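You operate a simulated robot arm through the tools that you are given. There is no shell and no other tool.

You are at the controls of a simulated robot arm. One attempt, no reset.

## Task
Put the spoilt plate in the red box and reset the index knob.
Fine: the plate on the staking press; lid shut again; knob back at the first stop for the next plate; no stroke of the lever; leave the blue-post plate. Where these are worked on the way, their far stop is far enough and under half their travel is too little: lid of the red box.

Only the result counts: the job must be done as asked and must still hold three seconds after the hand-in. Knocking over, shifting, dropping, spilling or breaking anything else fails it. A push-on lid holds only when it is set on centred and level and pressed home; a screw cap is set on level and turned clockwise until tight.

## Robot
A 7-joint arm with a fingered hand, fixed in place. Base frame: the origin is on the floor under the middle of its stand, x ahead of it, y to its left, z up; the work surface is at about z = 88. Lengths are in cm, angles in rad, forces in N, time in s.
It reaches about 102.3 cm from its shoulder. Its first joint turns from -2.897 to 2.897 rad. Payload 4 kg.
Tool frame: the origin (TCP) lies between the finger pads and is the grasp point; the fingertips stand 3 cm ahead of it; z points along the fingers, y is the line along which they close. The gripper opens to 10.4 cm; its body begins 3.5 cm behind the TCP. The gripper is a hand of 4 fingers: y runs from the thumb to the fingers, the wrist lies at [-1.5, -11.3, -19] in the tool frame, and closing takes about 1.5 s.
Orientation is told as [roll, pitch, yaw] about the base's x, y, z axes, in that order, counted from this pose: with the fingers straight down and the wrist toward the robot, the tool's x, y and z point along [0, 1, 0], [1, 0, 0] and [0, 0, -1] of the base frame.

## Interface
- The arm moves only by the tool jog_arm. Its argument "commands" is text: rows parted by semicolons, each of 6 numbers parted by spaces: the shift along the base's x, y, z in mm, then the turn, a rotation vector about the base's x, y, z in rad. In form: tx ty tz ax ay az; .... A call has 1 to 20 rows; each row shifts and turns the commanded pose from where the row before left it. "jaw" is the gripper command, from -1 (shut) to 1 (fully open), values between in proportion, set as the call begins (left out, the last holds). Each row takes 0.2 s and may step no farther than 5 cm and 0.15 rad from the row before; otherwise, or with a gripper value out of range, the whole call is refused. Where a pose cannot be reached the arm comes as near as it can. A force on the tool above 90 N (or 10 N above the force at the start of the call, whichever is more), or a blocked arm, ends the call early, and 0.2 s more pass. Each finger travels about 15.3 cm/s and halts on what it meets, pressing with about 30 N; the grip force reading is that of the motor and also rises with nothing between the fingers. The clock runs only during rows and for 0.2 s after the last one: add rows that do not move to give the fingers time. It gives the time, the measured TCP pose, the force on the tool (base axes), the opening and the grip force at its end, in the units of the frame above (readings bear some noise), with the torque about the TCP (base axes, N m) and any sound that the robot's microphone picked up.
- Cameras (640 x 400 px; columns grow to the right, rows downward): "scene" is fixed at [39.97, 65.04, 153.01]; the picture's right is [-0.93, -0.36, 0.00], its down [-0.16, 0.42, -0.90] and it looks along [0.32, -0.84, -0.45] (base axes); focal length 317 px, centre (320, 200). "wrist" rides on the gripper at [6.1, -9.2, -13] in the tool frame; the picture's right is [-0.81, 0.27, -0.52], its down [-0.53, -0.71, 0.46] and it looks along [-0.24, 0.64, 0.72] (tool axes); focal length 275 px, centre (320, 200). There is no depth. A picture from a camera that has moved, and an enlarged one, comes with that camera's place and axes in the base frame and with its lens.
- camera(camera): a new picture of that camera. It takes no simulated time.
- set_fingers(index, middle, ring, thumb_bend, thumb_turn): sets how far each is bent, from 0 (flat) to 1 (curled in); at 0.3 the hand is open as for a grip, at 0.7 the pads meet at the TCP. One left out holds its place. A second passes; each finger stops where it meets its share of the squeeze, and holds until it gets a number again. A gripper value or a shape takes the hand back. It gives what a move gives, with no picture; readings hold the bend of each and the force on the fingers (four entries, about 0 where the hand has none), thumb and palm. thumb_turn goes from beside the hand (0) to across from the fingers (1), as for a grip.
- hand_shape(shape): the hand has 4 fingers and takes this shape, open, in about a second: jaw (thumb against the fingers, like two jaws); tri (thumb and two fingers); tip (a fingertip pinch); poke (one finger out to press); point (the index stretched); flat (the hand flat); cup (the hand cupped); fist (a fist). The gripper value then closes the fingers along that shape, each until it touches; the sizes above hold for jaw. It gives what a move gives, with no picture.
- enlarge(camera, box): a new picture of the part [left, top, right, bottom] of that camera's present view, enlarged. It takes no simulated time.
- hand_in(): hands the job in; it is judged then, once.

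Nothing tells you positions but the pictures and the camera data. Unless the task says otherwise, let go and move clear before handing in.

The tools are called after ">>>" as name(argument=value, ...) on one line, values as JSON. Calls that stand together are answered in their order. jog_arm: Moves the arm, as the interface text tells. Its arguments: {"type":"object","properties":{"commands":{"type":"string"},"jaw":{"type":"number"}},"required":["commands"]} The other tools are called the same way: hand_shape (shape) gives the hand a shape; set_fingers (index, middle, ring, thumb_bend, thumb_turn) moves the fingers one by one; camera (camera) takes a picture; enlarge (camera, box) takes an enlarged picture of a part of a camera's view; hand_in () hands the job in.

At the start:

```text
time: 0.0
ee_pos: [53.27, 5.44, 133.57]
orientation: [0.0, 0.0, 0.0]
contact_force: [-0.2, -0.3, -0.3]
ft_torque: [-0.01, -0.02, 0.04]
gripper_width: 10.36
gripper_force: 0.1
shape: jaw
bend: [0.3, 0.3, 0.3, 0.3, 0.98]
finger forces: [0.0, 0.0, 0.1, 0.0, 0.0, 0.0]
```

scene: 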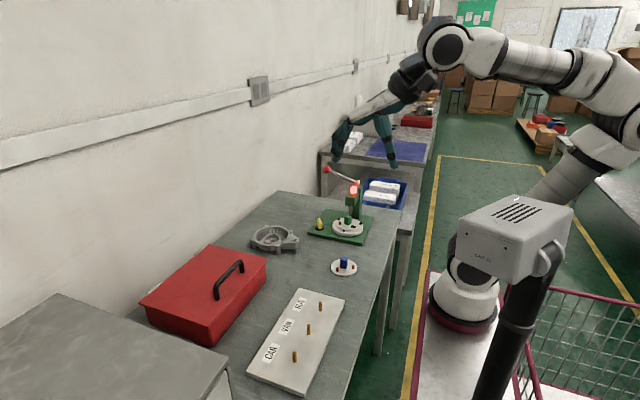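
wrist: 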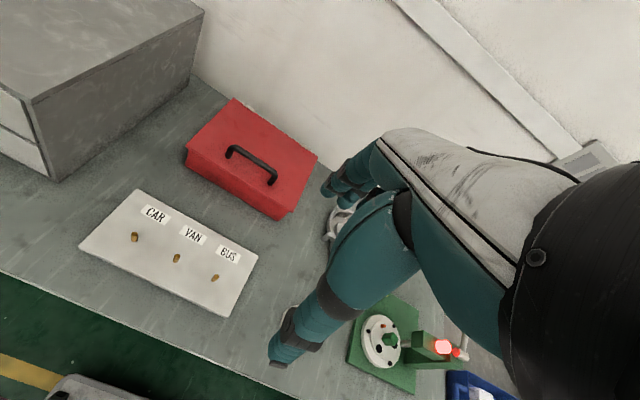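

I see a table with a red lidded box, a peg board (CAR/VAN/BUS), a green staking press with a white plate, and a separate plate with a blue post. I'll enlarge the views to find details first.

>>> enlarge(camera="scene", box=[290, 150, 410, 225])

>>> enlarge(camera="scene", box=[230, 200, 390, 300])

>>> enlarge(camera="scene", box=[120, 230, 360, 400])

>>> enlarge(camera="wrist", box=[330, 280, 490, 400])

```text
5.33 times, centred on (350, 188) of scene
camera zoom: at [39.97, 65.04, 153.01], right [-0.93, -0.36, 0.0], down [-0.16, 0.42, -0.9], along [0.32, -0.84, -0.45], focal length 1691 px, centre (160, 267)
```

zoom: 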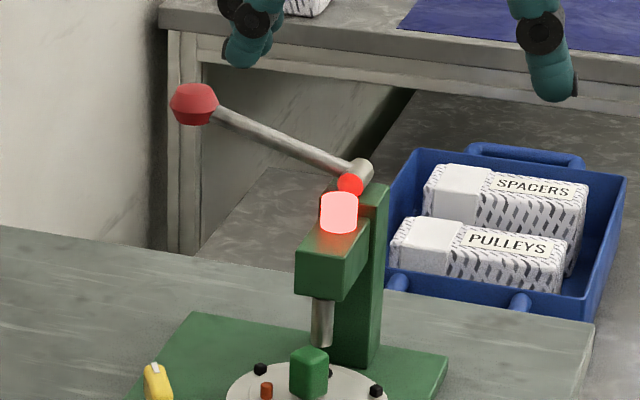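

```text
4.00 times, centred on (310, 250) of scene
camera zoom: at [39.97, 65.04, 153.01], right [-0.93, -0.36, 0.0], down [-0.16, 0.42, -0.9], along [0.32, -0.84, -0.45], focal length 1268 px, centre (360, 0)
```

zoom: 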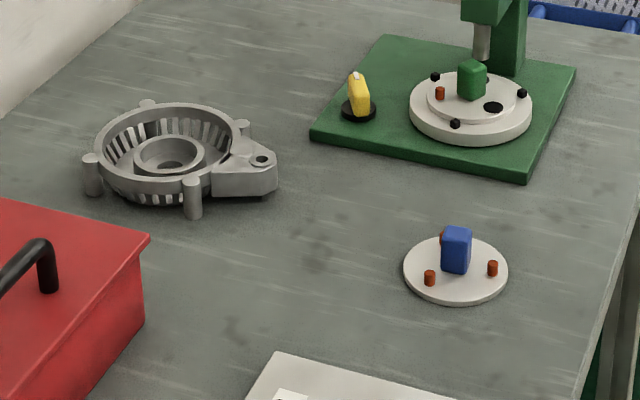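

```text
2.35 times, centred on (240, 315) of scene
camera zoom: at [39.97, 65.04, 153.01], right [-0.93, -0.36, 0.0], down [-0.16, 0.42, -0.9], along [0.32, -0.84, -0.45], focal length 746 px, centre (508, -71)
```

zoom: 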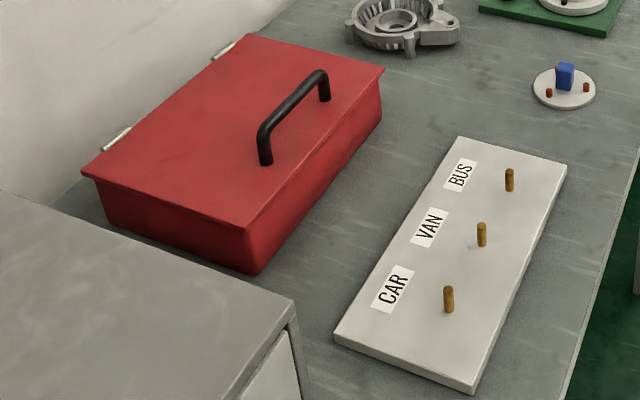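

```text
3.33 times, centred on (410, 340) of wrist
camera zoom: at [43.95, 11.62, 146.73], right [0.27, -0.81, 0.52], down [-0.71, -0.53, -0.46], along [0.64, -0.24, -0.72], focal length 918 px, centre (20, -267)
```

zoom: 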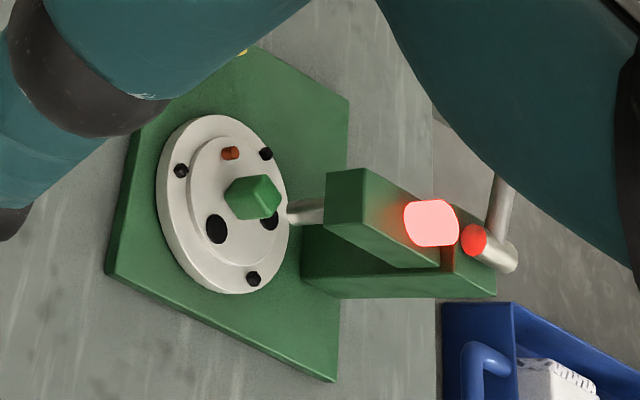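

The green-post plate sits in a nest on the press, with a yellow index knob beside it; the box lid is hinged at the wall side with a black handle. I'll zoom tighter on the knob and press before moving.

>>> enlarge(camera="scene", box=[306, 210, 338, 230])

>>> enlarge(camera="scene", box=[328, 205, 368, 240])

>>> enlarge(camera="scene", box=[320, 160, 376, 220])

>>> enlarge(camera="scene", box=[325, 250, 365, 285])

```text
16.00 times, centred on (322, 220) of scene
camera zoom: at [39.97, 65.04, 153.01], right [-0.93, -0.36, 0.0], down [-0.16, 0.42, -0.9], along [0.32, -0.84, -0.45], focal length 5073 px, centre (288, -120)
```

zoom: 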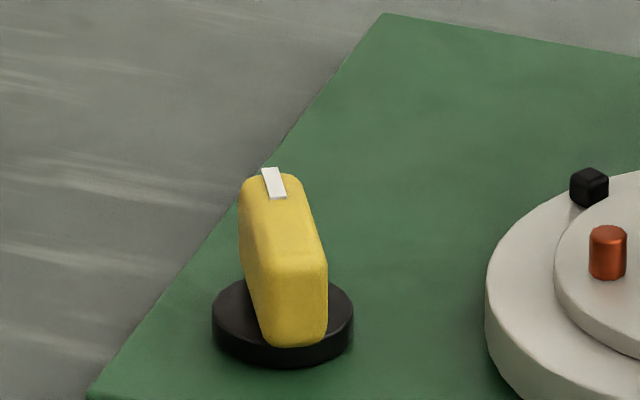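

```text
11.43 times, centred on (348, 222) of scene
camera zoom: at [39.97, 65.04, 153.01], right [-0.93, -0.36, 0.0], down [-0.16, 0.42, -0.9], along [0.32, -0.84, -0.45], focal length 3624 px, centre (0, -57)
```

zoom: 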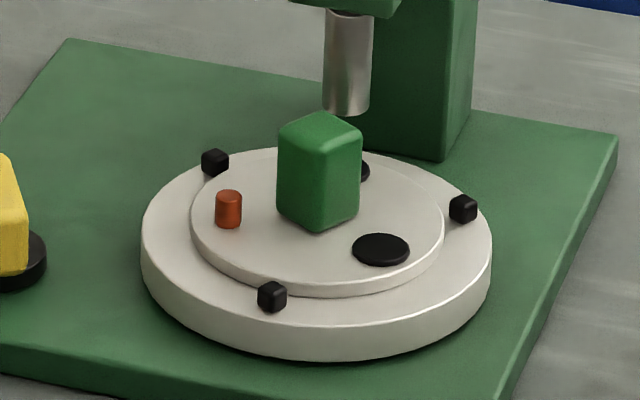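

```text
6.67 times, centred on (348, 190) of scene
camera zoom: at [39.97, 65.04, 153.01], right [-0.93, -0.36, 0.0], down [-0.16, 0.42, -0.9], along [0.32, -0.84, -0.45], focal length 2114 px, centre (133, 267)
```

zoom: 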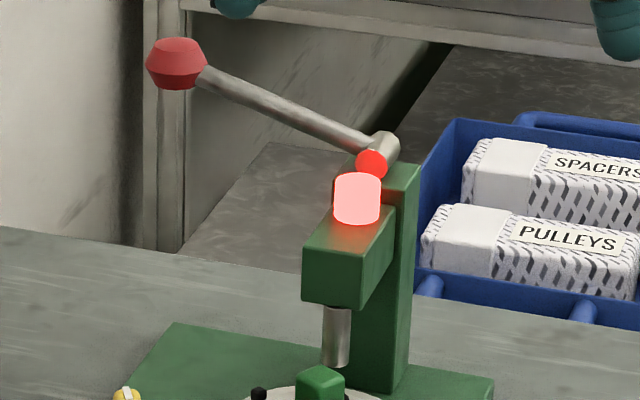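

```text
11.43 times, centred on (345, 268) of scene
camera zoom: at [39.97, 65.04, 153.01], right [-0.93, -0.36, 0.0], down [-0.16, 0.42, -0.9], along [0.32, -0.84, -0.45], focal length 3624 px, centre (34, -571)
```

zoom: 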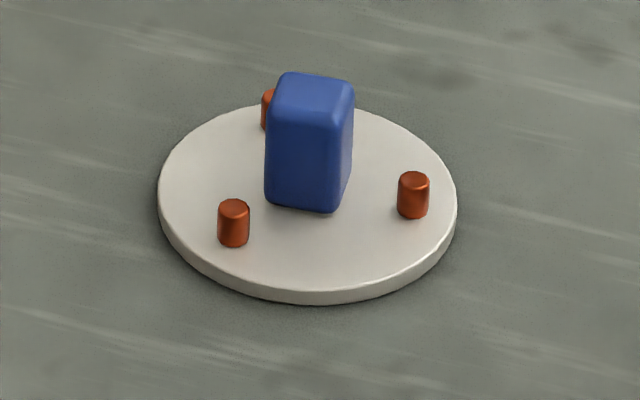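

The knob's white mark points away from the scene camera (roughly −y). I'll carry the hand high over the press so the wrist camera can look down on knob and nest.

>>> jog_arm(commands="13 -45 -5 0 0 0;13 -45 -5 0 0 0;13 -45 -5 0 0 0;13 -45 -5 0 0 0;13 -45 -5 0 0 0;13 -45 -5 0 0 0;13 -45 -5 0 0 0;13 -45 -5 0 0 0;13 -45 -5 0 0 0;13 -45 -5 0 0 0;13 -45 -5 0 0 0")

>>> camera(camera="wrist")

>>> camera(camera="scene")

```text
time: 2.4
ee_pos: [67.49, -44.11, 128.15]
orientation: [-0.002, -0.002, 0.001]
contact_force: [-0.4, 0.9, 0.5]
ft_torque: [0.0, -0.03, 0.0]
gripper_width: 10.36
gripper_force: 0.1
shape: jaw
bend: [0.3, 0.3, 0.3, 0.3, 0.98]
finger forces: [0.0, 0.0, 0.0, 0.0, 0.1, 0.0]
```

```text
taken
camera wrist: at [58.19, -37.92, 141.23], right [0.27, -0.81, 0.52], down [-0.71, -0.53, -0.46], along [0.65, -0.24, -0.72], focal length 275 px, centre (320, 200)
```

wrist: 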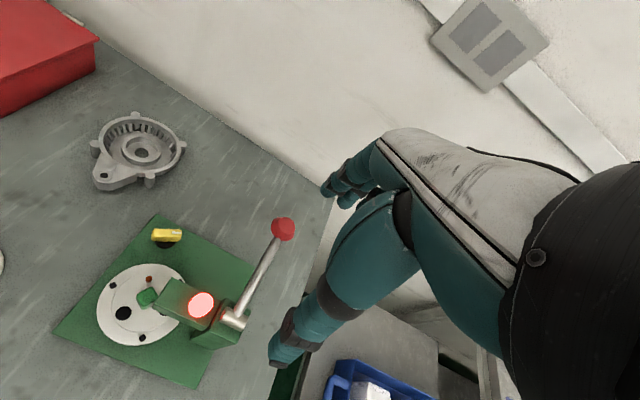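

```text
taken
```

scene: 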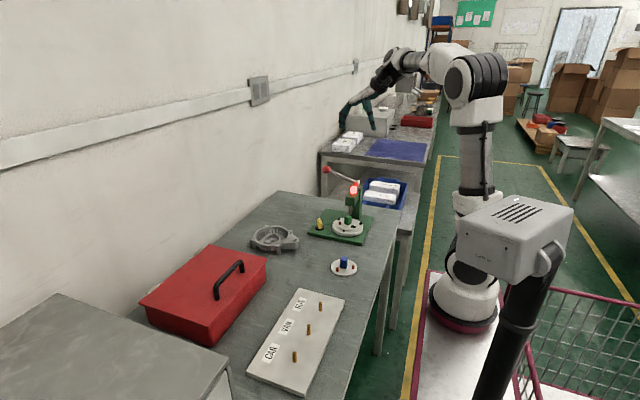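

>>> enlarge(camera="wrist", box=[50, 210, 210, 330])

>>> enlarge(camera="wrist", box=[135, 215, 195, 255])

>>> enlarge(camera="wrist", box=[85, 250, 245, 370])

```text
3.33 times, centred on (130, 270) of wrist
camera zoom: at [58.19, -37.92, 141.23], right [0.27, -0.81, 0.52], down [-0.71, -0.53, -0.46], along [0.65, -0.24, -0.72], focal length 918 px, centre (953, -33)
```

zoom: 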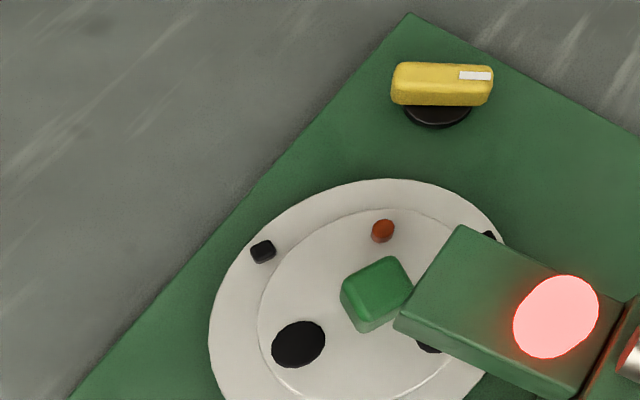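

```text
10.00 times, centred on (165, 235) of wrist
camera zoom: at [58.19, -37.92, 141.23], right [0.27, -0.81, 0.52], down [-0.71, -0.53, -0.46], along [0.65, -0.24, -0.72], focal length 2753 px, centre (1870, -150)
```

zoom: 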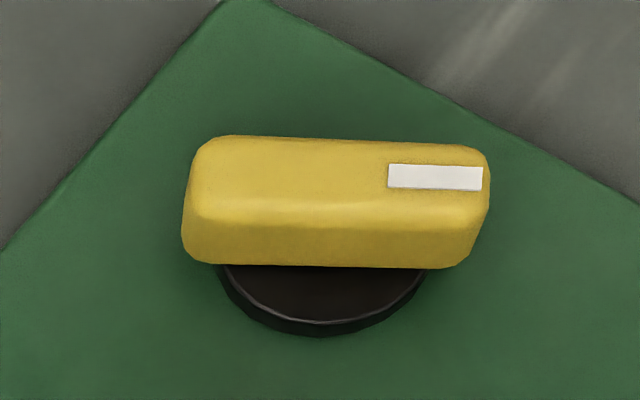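

```text
3.33 times, centred on (165, 310) of wrist
camera zoom: at [58.19, -37.92, 141.23], right [0.27, -0.81, 0.52], down [-0.71, -0.53, -0.46], along [0.65, -0.24, -0.72], focal length 918 px, centre (837, -167)
```

zoom: 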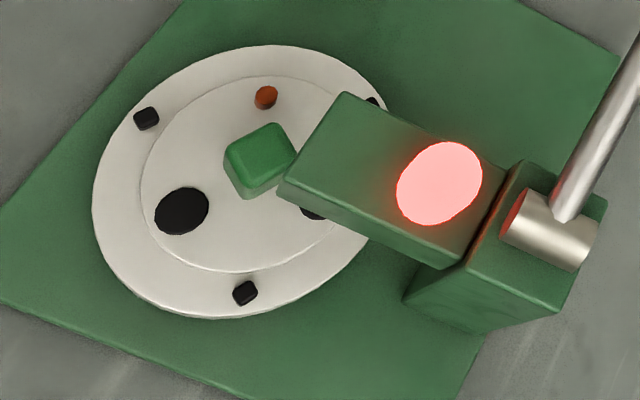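

The press is axis-aligned with its nest centre near (67, −34.8), the ram behind it, and the knob near (77, −31) pointing about −60°. Before choosing grasps I'll bring the hand near the scene camera to learn its real geometry in different shapes.

>>> jog_arm(commands="-10 46 2 0 0 0;-10 46 2 0 0 0;-10 46 2 0 0 0;-10 46 2 0 0 0;-10 46 2 0 0 0;-10 46 2 0 0 0;-10 46 2 0 0 0;-10 46 2 0 0 0;-10 46 2 0 0 0;-10 46 2 0 0 0;-10 46 2 0 0 0;-10 46 2 0 0 0;-10 46 2 0 0 0;-10 46 2 0 0 0;-10 46 2 0 0 0")

>>> camera(camera="scene")

```text
time: 5.6
ee_pos: [52.53, 24.79, 131.06]
orientation: [0.0, 0.001, -0.002]
contact_force: [-0.3, -0.1, -0.1]
ft_torque: [0.01, -0.03, -0.03]
gripper_width: 10.38
gripper_force: 0.0
shape: jaw
bend: [0.3, 0.3, 0.3, 0.3, 0.98]
finger forces: [0.0, 0.0, 0.0, 0.0, 0.1, 0.0]
```

```text
taken
```

scene: 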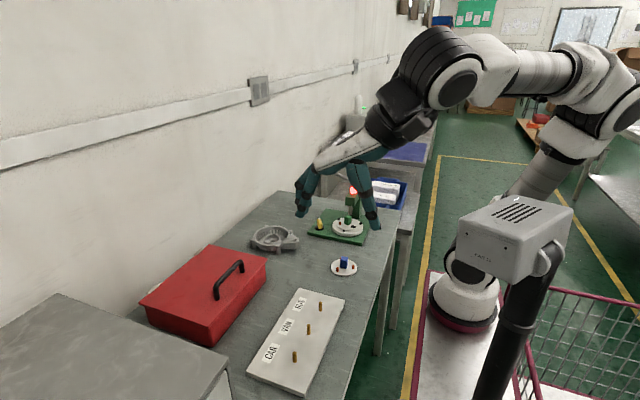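

>>> enlarge(camera="scene", box=[280, 80, 440, 240])

>>> hand_shape(shape="tip")

>>> enlarge(camera="scene", box=[280, 80, 440, 240])

>>> camera(camera="wrist")

>>> hand_shape(shape="poke")

>>> enlarge(camera="scene", box=[280, 80, 440, 240])

>>> camera(camera="wrist")

>>> hand_shape(shape="tri")

>>> enlarge(camera="scene", box=[280, 80, 440, 240])

>>> camera(camera="wrist")

```text
2.50 times, centred on (360, 160) of scene
camera zoom: at [39.97, 65.04, 153.01], right [-0.93, -0.36, 0.0], down [-0.16, 0.42, -0.9], along [0.32, -0.84, -0.45], focal length 793 px, centre (220, 300)
```

zoom: 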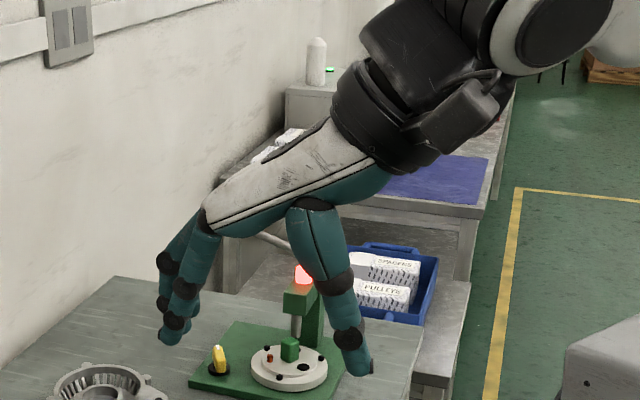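

```text
time: 6.5
ee_pos: [52.63, 24.65, 131.13]
orientation: [0.002, 0.0, 0.0]
contact_force: [-0.8, -0.4, 0.9]
ft_torque: [-0.01, -0.04, -0.04]
gripper_width: 10.38
gripper_force: 0.0
shape: tip
bend: [0.3, 0.98, 0.99, 0.3, 0.98]
finger forces: [0.0, 0.0, 0.1, 0.1, 0.0, 0.0]
```

```text
2.50 times, centred on (360, 160) of scene
camera zoom: at [39.97, 65.04, 153.01], right [-0.93, -0.36, 0.0], down [-0.16, 0.42, -0.9], along [0.32, -0.84, -0.45], focal length 793 px, centre (220, 300)
```

zoom: 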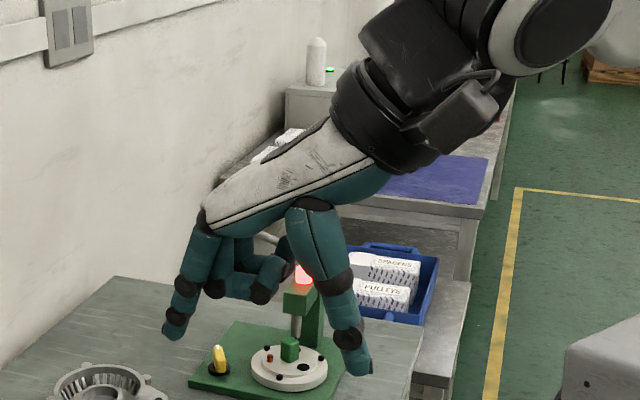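

```text
taken
camera wrist: at [43.28, 30.97, 144.15], right [0.27, -0.81, 0.52], down [-0.71, -0.53, -0.46], along [0.64, -0.24, -0.72], focal length 275 px, centre (320, 200)
```

wrist: 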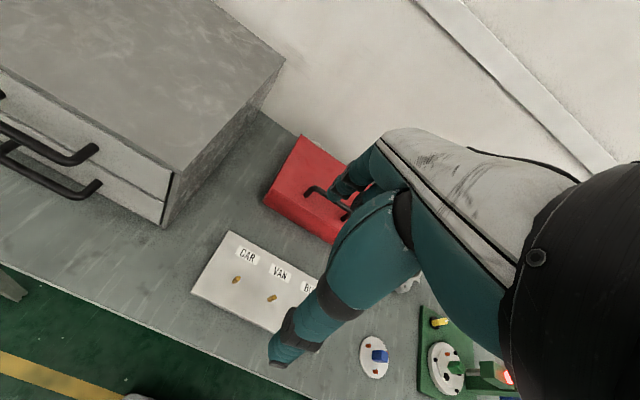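

```text
time: 7.4
ee_pos: [52.5, 24.86, 130.98]
orientation: [0.0, 0.0, 0.0]
contact_force: [-0.8, -0.5, 0.3]
ft_torque: [-0.02, 0.04, 0.01]
gripper_width: 0.0
gripper_force: 0.0
shape: poke
bend: [0.7, 0.7, 0.99, 1.0, 1.0]
finger forces: [0.0, 0.1, 0.0, 0.0, 0.0, 0.1]
```

```text
2.50 times, centred on (360, 160) of scene
camera zoom: at [39.97, 65.04, 153.01], right [-0.93, -0.36, 0.0], down [-0.16, 0.42, -0.9], along [0.32, -0.84, -0.45], focal length 793 px, centre (220, 300)
```

zoom: 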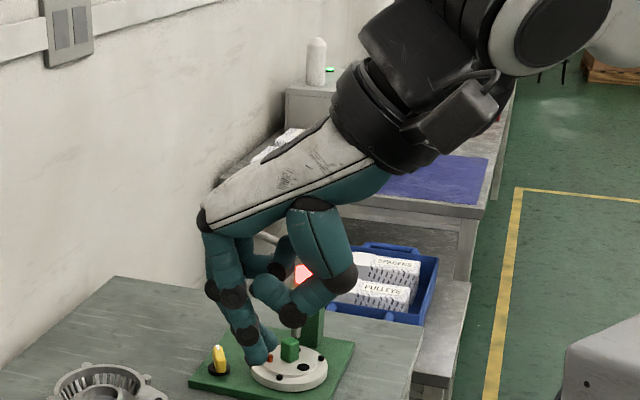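

```text
taken
camera wrist: at [43.29, 30.96, 144.15], right [0.27, -0.81, 0.52], down [-0.71, -0.53, -0.46], along [0.64, -0.24, -0.72], focal length 275 px, centre (320, 200)
```

wrist: 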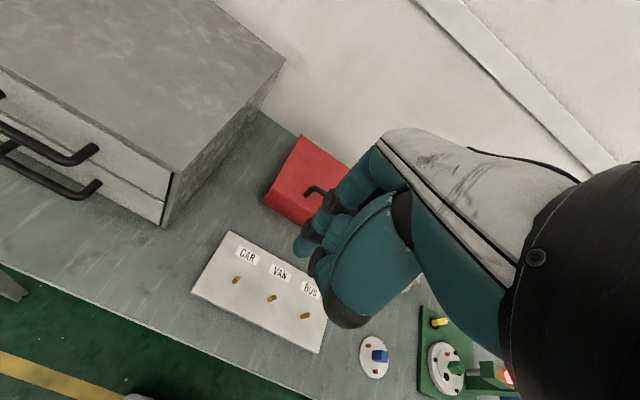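

```text
time: 8.3
ee_pos: [52.63, 24.84, 131.05]
orientation: [-0.001, 0.001, 0.001]
contact_force: [0.4, -0.1, -0.4]
ft_torque: [0.02, 0.0, 0.01]
gripper_width: 10.41
gripper_force: 0.1
shape: tri
bend: [0.3, 0.3, 0.99, 0.3, 0.98]
finger forces: [0.1, 0.1, 0.0, 0.0, 0.0, 0.0]
```

```text
2.50 times, centred on (360, 160) of scene
camera zoom: at [39.97, 65.04, 153.01], right [-0.93, -0.36, 0.0], down [-0.16, 0.42, -0.9], along [0.32, -0.84, -0.45], focal length 793 px, centre (220, 300)
```

zoom: 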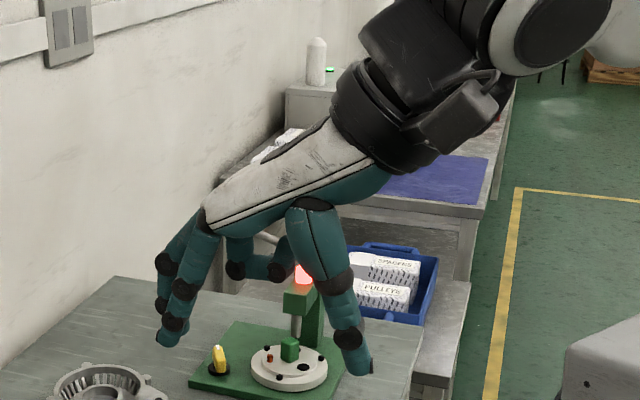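

```text
taken
camera wrist: at [43.29, 30.96, 144.15], right [0.27, -0.81, 0.52], down [-0.71, -0.53, -0.46], along [0.64, -0.24, -0.72], focal length 275 px, centre (320, 200)
```

wrist: 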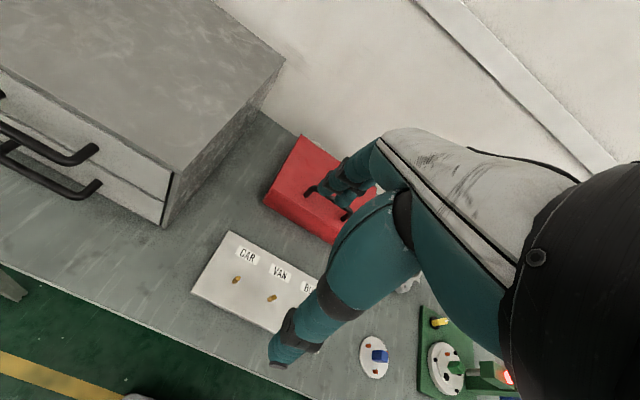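

The hand has a thumb plus index/middle/ring fingers on an inclined palm about 7 cm above the grasp point. I'll check the flat and point shapes too, as I'm thinking of hooking straight fingers under the lid handle.

>>> hand_shape(shape="flat")

>>> enlarge(camera="scene", box=[240, 60, 440, 240])

>>> camera(camera="wrist")

>>> hand_shape(shape="point")

>>> enlarge(camera="scene", box=[240, 60, 440, 240])

>>> hand_shape(shape="cup")

>>> enlarge(camera="scene", box=[240, 60, 440, 240])

```text
time: 9.2
ee_pos: [52.62, 24.86, 131.12]
orientation: [0.0, 0.0, 0.0]
contact_force: [-0.5, 0.1, -0.3]
ft_torque: [0.0, -0.01, 0.0]
gripper_width: 0.0
gripper_force: 0.0
shape: flat
bend: [0.0, 0.0, 0.0, 0.39, 0.0]
finger forces: [0.0, 0.0, 0.1, 0.1, 0.0, 0.0]
```

```text
2.22 times, centred on (340, 150) of scene
camera zoom: at [39.97, 65.04, 153.01], right [-0.93, -0.36, 0.0], down [-0.16, 0.42, -0.9], along [0.32, -0.84, -0.45], focal length 705 px, centre (276, 311)
```

zoom: 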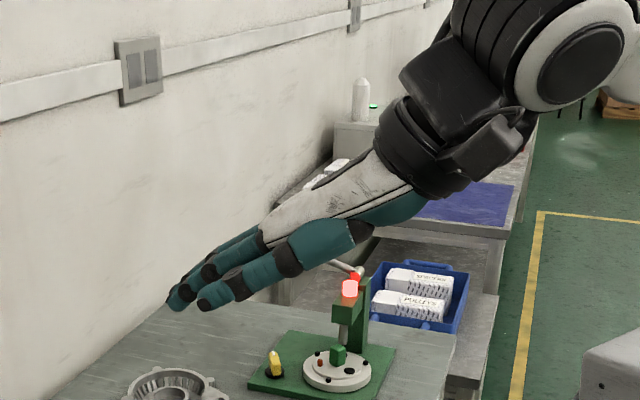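

```text
taken
camera wrist: at [43.29, 30.96, 144.15], right [0.27, -0.81, 0.52], down [-0.71, -0.53, -0.46], along [0.64, -0.24, -0.72], focal length 275 px, centre (320, 200)
```

wrist: 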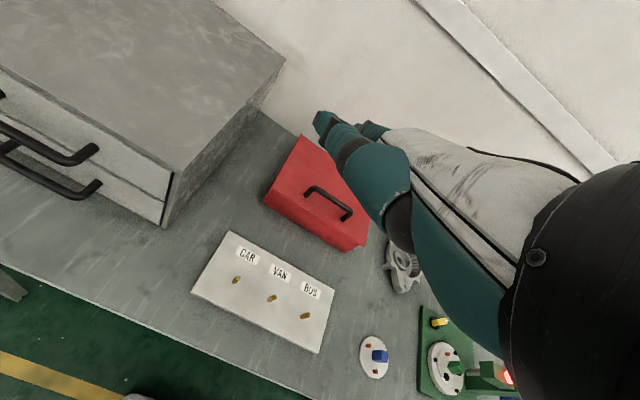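

```text
time: 10.1
ee_pos: [52.55, 24.9, 130.99]
orientation: [0.0, 0.001, -0.002]
contact_force: [-1.0, -0.4, -0.4]
ft_torque: [0.01, 0.03, -0.01]
gripper_width: 0.0
gripper_force: 0.1
shape: point
bend: [0.2, 1.0, 1.0, 0.99, 0.87]
finger forces: [0.1, 0.0, 0.0, 0.0, 0.0, 0.0]
```

```text
2.22 times, centred on (340, 150) of scene
camera zoom: at [39.97, 65.04, 153.01], right [-0.93, -0.36, 0.0], down [-0.16, 0.42, -0.9], along [0.32, -0.84, -0.45], focal length 705 px, centre (276, 311)
```

zoom: 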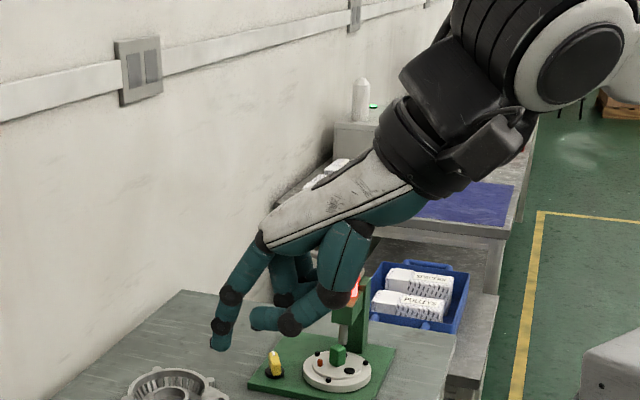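

```text
time: 11.0
ee_pos: [52.61, 24.74, 131.0]
orientation: [0.0, -0.001, 0.0]
contact_force: [0.6, -1.1, 0.0]
ft_torque: [0.0, 0.0, -0.01]
gripper_width: 5.96
gripper_force: 0.0
shape: cup
bend: [0.0, 0.0, 0.0, 0.76, 0.25]
finger forces: [0.1, 0.0, 0.0, 0.1, 0.1, 0.0]
```

```text
2.22 times, centred on (340, 150) of scene
camera zoom: at [39.97, 65.04, 153.01], right [-0.93, -0.36, 0.0], down [-0.16, 0.42, -0.9], along [0.32, -0.84, -0.45], focal length 705 px, centre (276, 311)
```

zoom: 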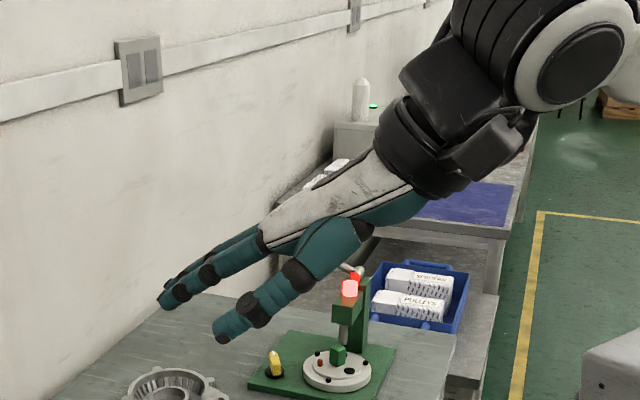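

The flat hand gives straight fingers that can go under the lid handle and swing the lid up. I'll take a close measurement of the handle and box with the wrist camera.

>>> hand_shape(shape="flat")

>>> jog_arm(commands="30 -20 -30 0 0 0;30 -20 -30 0 0 0;30 -20 -30 0 0 0;0 0 0 0 0 0")

>>> camera(camera="wrist")

>>> camera(camera="scene")

```text
time: 11.9
ee_pos: [52.57, 24.82, 130.99]
orientation: [-0.002, 0.0, -0.001]
contact_force: [0.1, 0.6, -0.3]
ft_torque: [-0.02, 0.02, 0.02]
gripper_width: 0.0
gripper_force: 0.0
shape: flat
bend: [0.0, 0.0, 0.0, 0.4, 0.0]
finger forces: [0.0, 0.1, 0.1, 0.0, 0.0, 0.0]
```

```text
time: 12.9
ee_pos: [61.55, 18.81, 122.02]
orientation: [0.0, 0.0, -0.002]
contact_force: [0.1, 0.0, -0.6]
ft_torque: [0.02, -0.01, -0.01]
gripper_width: 0.0
gripper_force: 0.0
shape: flat
bend: [0.0, 0.0, 0.0, 0.4, 0.0]
finger forces: [0.0, 0.1, 0.0, 0.1, 0.1, 0.0]
```

```text
taken
camera wrist: at [52.31, 25.0, 135.09], right [0.27, -0.81, 0.52], down [-0.71, -0.53, -0.46], along [0.64, -0.24, -0.72], focal length 275 px, centre (320, 200)
```

wrist: 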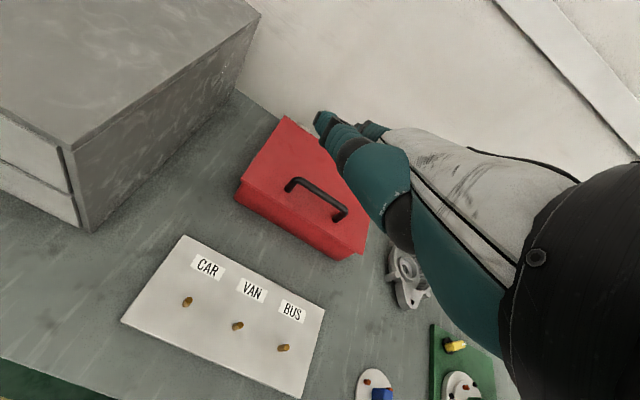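

```text
taken
```

scene: 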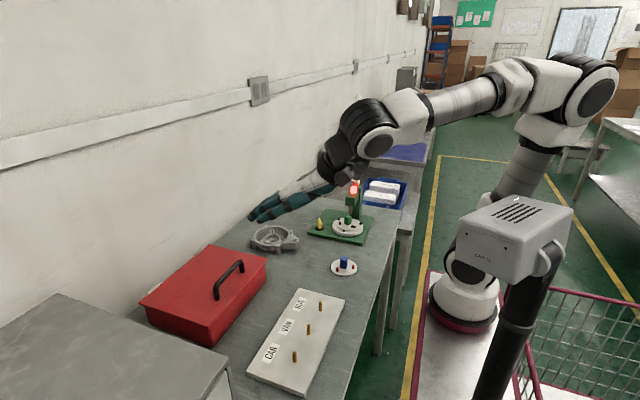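

>>> enlarge(camera="wrist", box=[225, 105, 385, 265])

>>> enlarge(camera="scene", box=[195, 240, 285, 350])

```text
2.50 times, centred on (305, 185) of wrist
camera zoom: at [52.31, 25.0, 135.09], right [0.27, -0.81, 0.52], down [-0.71, -0.53, -0.46], along [0.64, -0.24, -0.72], focal length 688 px, centre (358, 238)
```

zoom: 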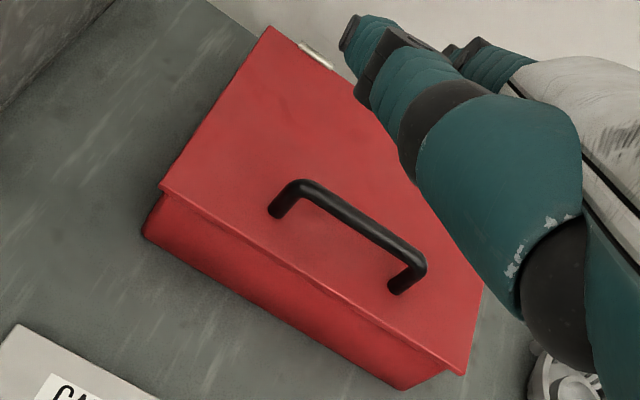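

```text
3.64 times, centred on (240, 295) of scene
camera zoom: at [39.97, 65.04, 153.01], right [-0.93, -0.36, 0.0], down [-0.16, 0.42, -0.9], along [0.32, -0.84, -0.45], focal length 1153 px, centre (611, -146)
```

zoom: 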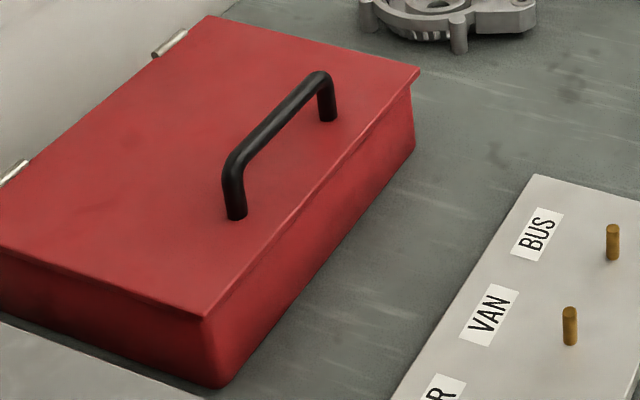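

Handle bar: axis near x=84.5, z=100, y from 7.5 to 18.6, lid top z=96, lid x 81.3–102. I'll look at the flat hand's width and thumb position more closely.

>>> enlarge(camera="scene", box=[230, 140, 370, 240])

>>> enlarge(camera="wrist", box=[290, 90, 540, 260])

>>> set_fingers(index=0, middle=0, ring=0, thumb_bend=0, thumb_turn=0)

>>> enlarge(camera="scene", box=[230, 140, 370, 240])

>>> enlarge(camera="wrist", box=[290, 90, 540, 260])

```text
4.00 times, centred on (300, 190) of scene
camera zoom: at [39.97, 65.04, 153.01], right [-0.93, -0.36, 0.0], down [-0.16, 0.42, -0.9], along [0.32, -0.84, -0.45], focal length 1268 px, centre (400, 240)
```

zoom: 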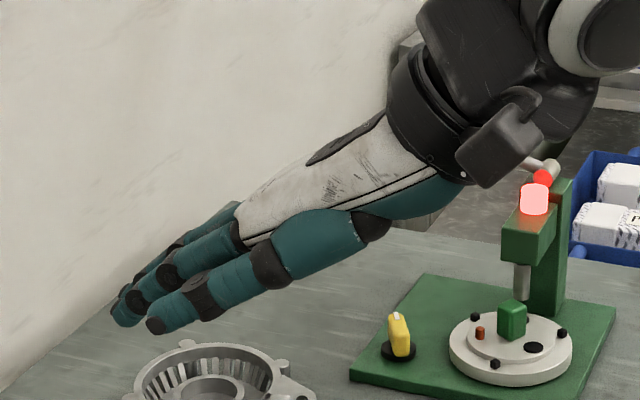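

```text
2.35 times, centred on (415, 175) of wrist
camera zoom: at [52.31, 25.0, 135.09], right [0.27, -0.81, 0.52], down [-0.71, -0.53, -0.46], along [0.64, -0.24, -0.72], focal length 648 px, centre (96, 259)
```

zoom: 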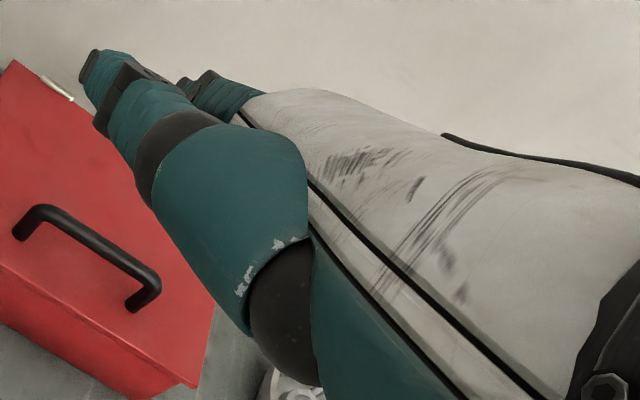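

```text
time: 13.9
ee_pos: [61.49, 18.86, 122.12]
orientation: [-0.001, -0.001, 0.0]
contact_force: [-0.2, 0.0, -0.2]
ft_torque: [0.02, -0.01, 0.0]
gripper_width: 16.85
gripper_force: 0.1
shape: fingers
bend: [0.0, 0.0, 0.0, 0.0, 0.0]
finger forces: [0.0, 0.0, 0.0, 0.0, 0.0, 0.0]
```

```text
4.00 times, centred on (300, 190) of scene
camera zoom: at [39.97, 65.04, 153.01], right [-0.93, -0.36, 0.0], down [-0.16, 0.42, -0.9], along [0.32, -0.84, -0.45], focal length 1268 px, centre (400, 240)
```

zoom: 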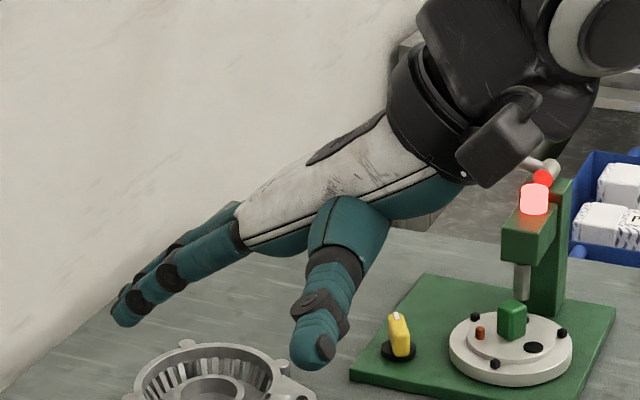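

```text
2.35 times, centred on (415, 175) of wrist
camera zoom: at [52.29, 25.02, 135.11], right [0.27, -0.81, 0.52], down [-0.71, -0.53, -0.46], along [0.64, -0.24, -0.72], focal length 648 px, centre (96, 259)
```

zoom: 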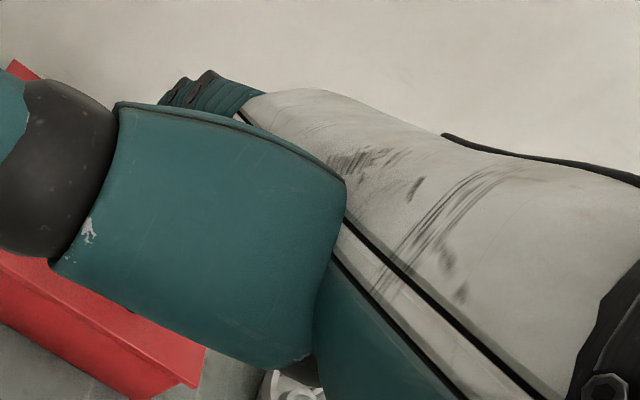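

Thumb bent to 0 sticks out sideways, so I'll fold it under the palm, keep the three fingers straight, and pitch the hand up so the fingers point forward in front of the handle.

>>> set_fingers(index=0, middle=0, ring=0, thumb_bend=1, thumb_turn=1)

>>> jog_arm(commands="5 -7 -25 0 -0.07 0;5 -7 -25 0 -0.07 0;5 -7 -25 0 -0.07 0;5 -7 -25 0 -0.07 0;5 -7 -25 0 -0.07 0;5 -7 -25 0 -0.07 0;5 -7 -25 0 -0.07 0;5 -7 -25 0 0 0;0 0 0 0 0 0")

>>> camera(camera="wrist")

>>> camera(camera="scene")

```text
time: 14.9
ee_pos: [61.54, 18.85, 122.09]
orientation: [0.002, 0.0, 0.001]
contact_force: [0.7, 0.0, -0.1]
ft_torque: [0.02, 0.02, -0.02]
gripper_width: 4.55
gripper_force: 0.1
shape: fingers
bend: [0.0, 0.0, 0.0, 1.0, 1.0]
finger forces: [0.0, 0.0, 0.1, 0.0, 0.0, 0.1]
```

```text
time: 16.6
ee_pos: [66.02, 12.16, 104.69]
orientation: [0.175, -0.395, -0.114]
contact_force: [0.6, -1.2, -0.4]
ft_torque: [0.0, 0.01, 0.0]
gripper_width: 4.54
gripper_force: 0.1
shape: fingers
bend: [0.0, 0.0, 0.0, 1.0, 1.0]
finger forces: [0.0, 0.0, 0.0, 0.1, 0.0, 0.0]
stopped in row 8: the arm was blocked; the commanded pose is now the measured one
```

```text
taken
camera wrist: at [52.55, 17.57, 113.98], right [0.01, -0.9, 0.44], down [-0.5, -0.39, -0.78], along [0.87, -0.21, -0.45], focal length 275 px, centre (320, 200)
```

wrist: 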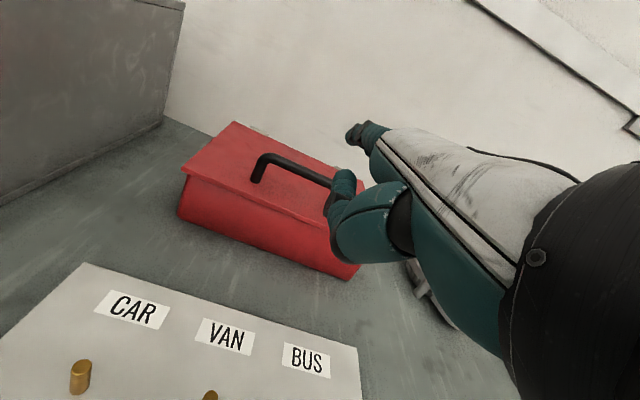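

```text
taken
```

scene: 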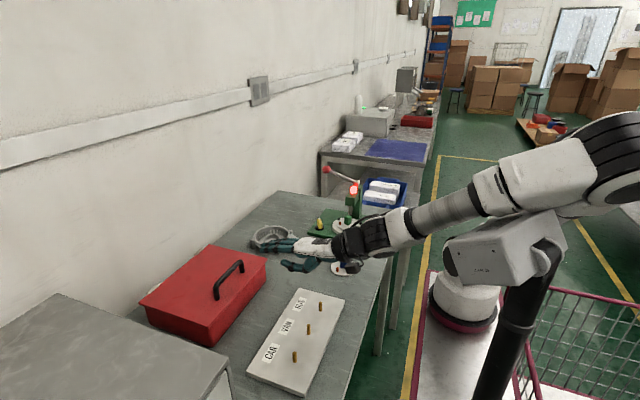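

The nose-up pose runs into a wrist singularity (arm in line), so I'll go back to the default orientation, where the flat fingers already point 40° forward-down, which is enough to hook under the bar.

>>> jog_arm(commands="-10 0 25 0 0 0.114;-10 0 25 0 0.132 0;-10 0 25 0 0.132 0;0 0 25 0 0.131 0;0 0 25 -0.0875 0 0;0 0 10 -0.0875 0 0;0 0 0 0 0 0")

>>> camera(camera="wrist")

>>> camera(camera="scene")

```text
time: 18.2
ee_pos: [62.64, 12.96, 117.88]
orientation: [-0.003, 0.001, 0.016]
contact_force: [0.1, -0.6, 0.7]
ft_torque: [0.0, 0.0, -0.01]
gripper_width: 4.54
gripper_force: 0.1
shape: fingers
bend: [0.0, 0.0, 0.0, 1.0, 1.0]
finger forces: [0.1, 0.0, 0.0, 0.0, 0.0, 0.0]
```

```text
taken
camera wrist: at [53.25, 18.86, 130.93], right [0.29, -0.8, 0.52], down [-0.71, -0.55, -0.45], along [0.65, -0.24, -0.72], focal length 275 px, centre (320, 200)
```

wrist: 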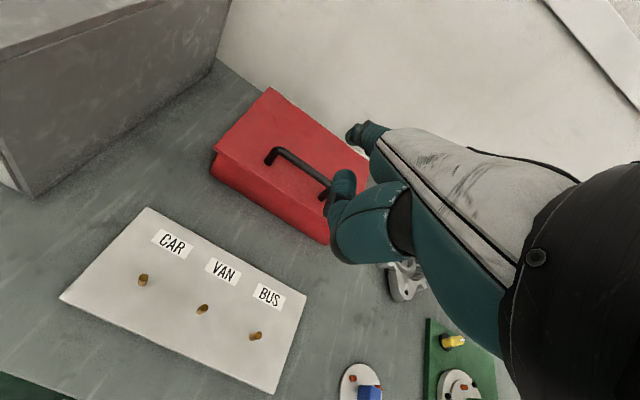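

```text
taken
```

scene: 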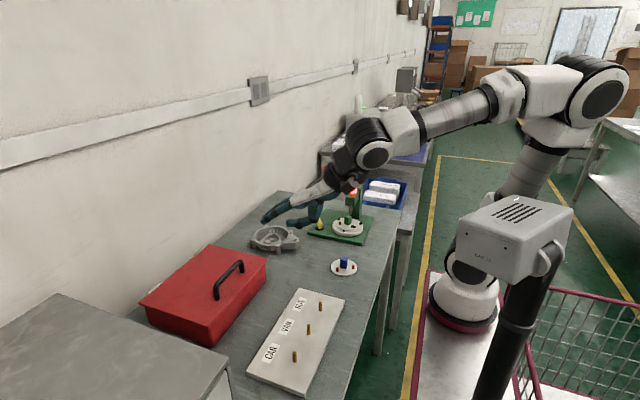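

Now back in the default orientation. I'll bring the fingertips to just in front of and above the handle bar, then check alignment.

>>> jog_arm(commands="18 0 -30 0 0 -0.016;18 0 -30 0 0 0;18 0 -30 0 0 0;18 0 -30 0 0 0;18 0 -40 0 0 0;0 0 -20 0 0 0;0 0 0 0 0 0")

>>> camera(camera="wrist")

>>> enlarge(camera="scene", box=[195, 200, 345, 310])

```text
time: 19.8
ee_pos: [71.64, 12.82, 99.79]
orientation: [-0.003, 0.003, 0.001]
contact_force: [0.0, -0.2, 0.5]
ft_torque: [-0.01, 0.0, -0.01]
gripper_width: 4.53
gripper_force: 0.1
shape: fingers
bend: [0.0, 0.0, 0.0, 1.0, 1.0]
finger forces: [0.1, 0.1, 0.0, 0.1, 0.0, 0.0]
```

```text
taken
camera wrist: at [62.35, 18.98, 112.88], right [0.28, -0.81, 0.52], down [-0.71, -0.53, -0.45], along [0.64, -0.25, -0.72], focal length 275 px, centre (320, 200)
```

wrist: 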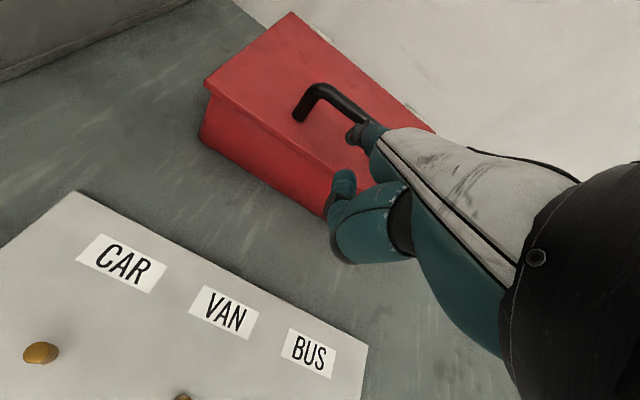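

```text
3.64 times, centred on (270, 255) of scene
camera zoom: at [39.97, 65.04, 153.01], right [-0.93, -0.36, 0.0], down [-0.16, 0.42, -0.9], along [0.32, -0.84, -0.45], focal length 1153 px, centre (502, 0)
```

zoom: 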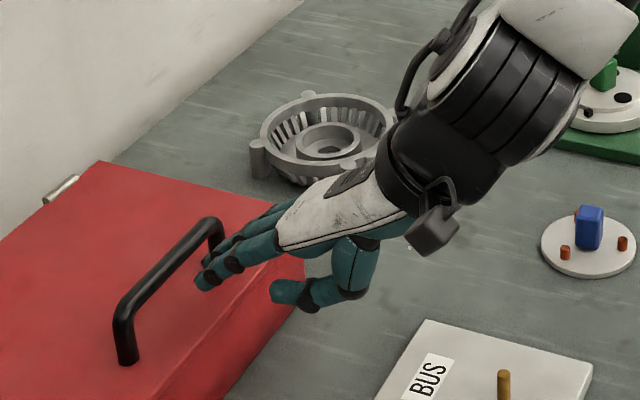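

The fingers are aligned inside the handle's width with the tips just ahead of the bar. I'll slide along the finger direction so the tips go under the bar, watching force.

>>> jog_arm(commands="0 2 -6 0 0 0;8 0 -6.5 0 0 0;8 0 -6.5 0 0 0;8 0 -6.5 0 0 0;8 0 -6.5 0 0 0;8 0 -6.5 0 0 0;0 0 0 0 0 0")

>>> camera(camera="wrist")

>>> enlarge(camera="scene", box=[195, 220, 305, 300])

```text
time: 21.4
ee_pos: [75.58, 13.16, 96.12]
orientation: [-0.003, 0.001, -0.001]
contact_force: [-4.5, -0.7, 5.8]
ft_torque: [-0.07, -0.7, -0.03]
gripper_width: 4.56
gripper_force: 2.9
shape: fingers
bend: [0.0, 0.0, 0.0, 1.0, 1.0]
finger forces: [0.1, 6.3, 0.2, 0.0, 0.1, 0.0]
```

```text
taken
camera wrist: at [66.28, 19.18, 109.19], right [0.28, -0.81, 0.52], down [-0.71, -0.53, -0.45], along [0.64, -0.24, -0.72], focal length 275 px, centre (320, 200)
```

wrist: 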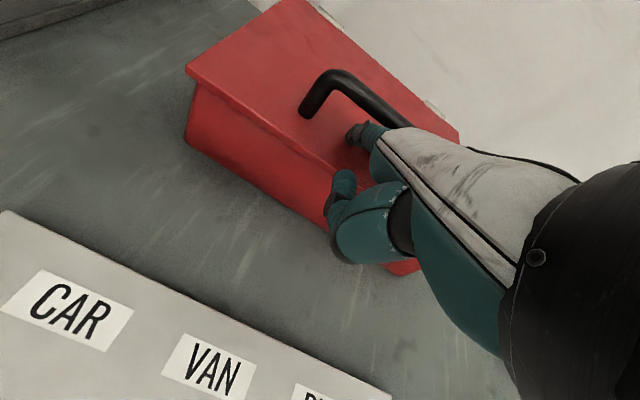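

```text
5.00 times, centred on (250, 260) of scene
camera zoom: at [39.97, 65.04, 153.01], right [-0.93, -0.36, 0.0], down [-0.16, 0.42, -0.9], along [0.32, -0.84, -0.45], focal length 1585 px, centre (670, -100)
```

zoom: 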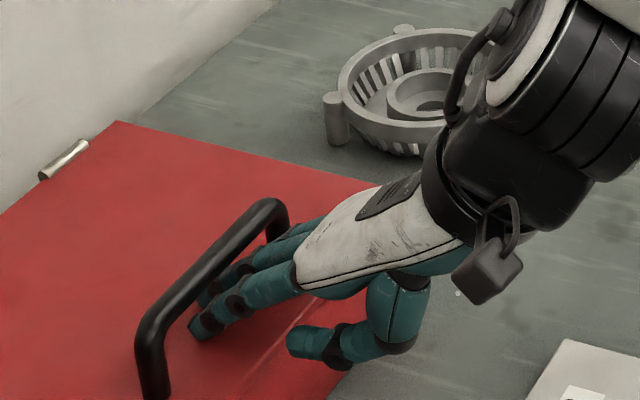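

The middle fingertip lightly touches the lid and the tips are under the bar. I'll raise along the lid's arc for the first ~20° and check that the handle comes up with the fingers.

>>> jog_arm(commands="-1 0 5 0 0 0;-1 0 4 0 0 0;4 0 9.3 0 0 0;4 0 9.3 0 0 0;4 0 9.3 0 0 0;6.2 0 8.2 0 0 0;6.2 0 8.2 0 0 0;6.2 0 8.2 0 0 0;0 0 0 0 0 0")

>>> camera(camera="wrist")

>>> enlarge(camera="scene", box=[130, 180, 310, 350])

```text
time: 23.4
ee_pos: [78.57, 13.08, 102.33]
orientation: [-0.003, 0.001, 0.001]
contact_force: [-5.4, -1.3, 1.8]
ft_torque: [0.05, -0.02, -0.01]
gripper_width: 4.54
gripper_force: 3.4
shape: fingers
bend: [0.0, 0.01, 0.0, 1.0, 1.0]
finger forces: [0.0, 2.9, 0.0, 0.0, 3.3, 0.1]
```

```text
taken
camera wrist: at [69.12, 19.19, 115.29], right [0.28, -0.81, 0.52], down [-0.71, -0.53, -0.45], along [0.64, -0.25, -0.72], focal length 275 px, centre (320, 200)
```

wrist: 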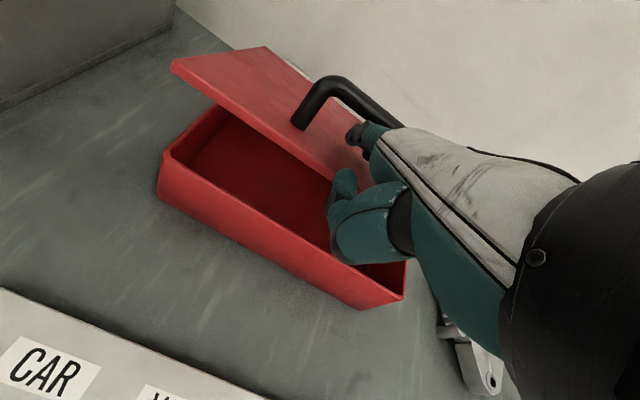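

```text
2.35 times, centred on (220, 265) of scene
camera zoom: at [39.97, 65.04, 153.01], right [-0.93, -0.36, 0.0], down [-0.16, 0.42, -0.9], along [0.32, -0.84, -0.45], focal length 746 px, centre (555, 47)
```

zoom: 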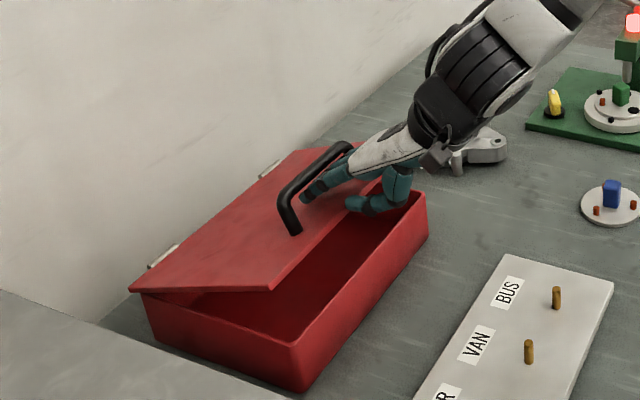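

The lid is up about 20° and follows; the folded thumb is touching the lid's front edge, so I'll open the thumb back out of the way before continuing.

>>> set_fingers(thumb_bend=0.35)

>>> camera(camera="wrist")

>>> enlarge(camera="scene", box=[170, 200, 290, 300])

```text
time: 24.4
ee_pos: [78.34, 13.07, 102.32]
orientation: [-0.001, 0.002, 0.001]
contact_force: [-1.2, 0.8, -1.6]
ft_torque: [0.0, 0.06, -0.02]
gripper_width: 13.68
gripper_force: 0.4
shape: fingers
bend: [0.0, 0.01, 0.0, 0.35, 0.98]
finger forces: [0.0, 1.5, 0.1, 0.1, 0.0, 0.0]
```

```text
taken
camera wrist: at [69.14, 19.19, 115.26], right [0.28, -0.81, 0.52], down [-0.71, -0.53, -0.45], along [0.64, -0.25, -0.72], focal length 275 px, centre (320, 200)
```

wrist: 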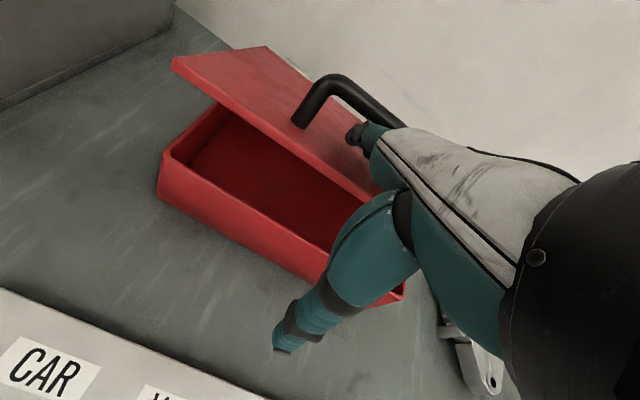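

```text
4.00 times, centred on (230, 250) of scene
camera zoom: at [39.97, 65.04, 153.01], right [-0.93, -0.36, 0.0], down [-0.16, 0.42, -0.9], along [0.32, -0.84, -0.45], focal length 1268 px, centre (680, 0)
```

zoom: 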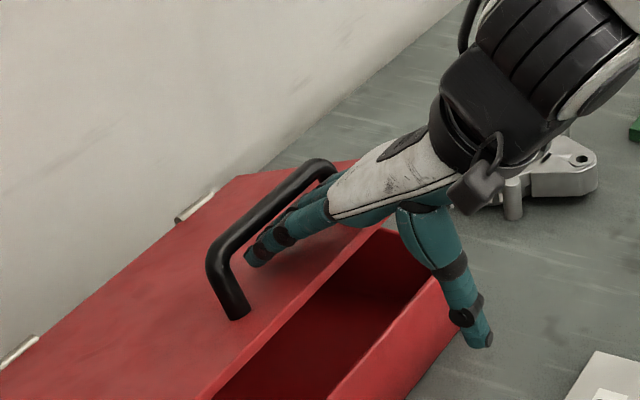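

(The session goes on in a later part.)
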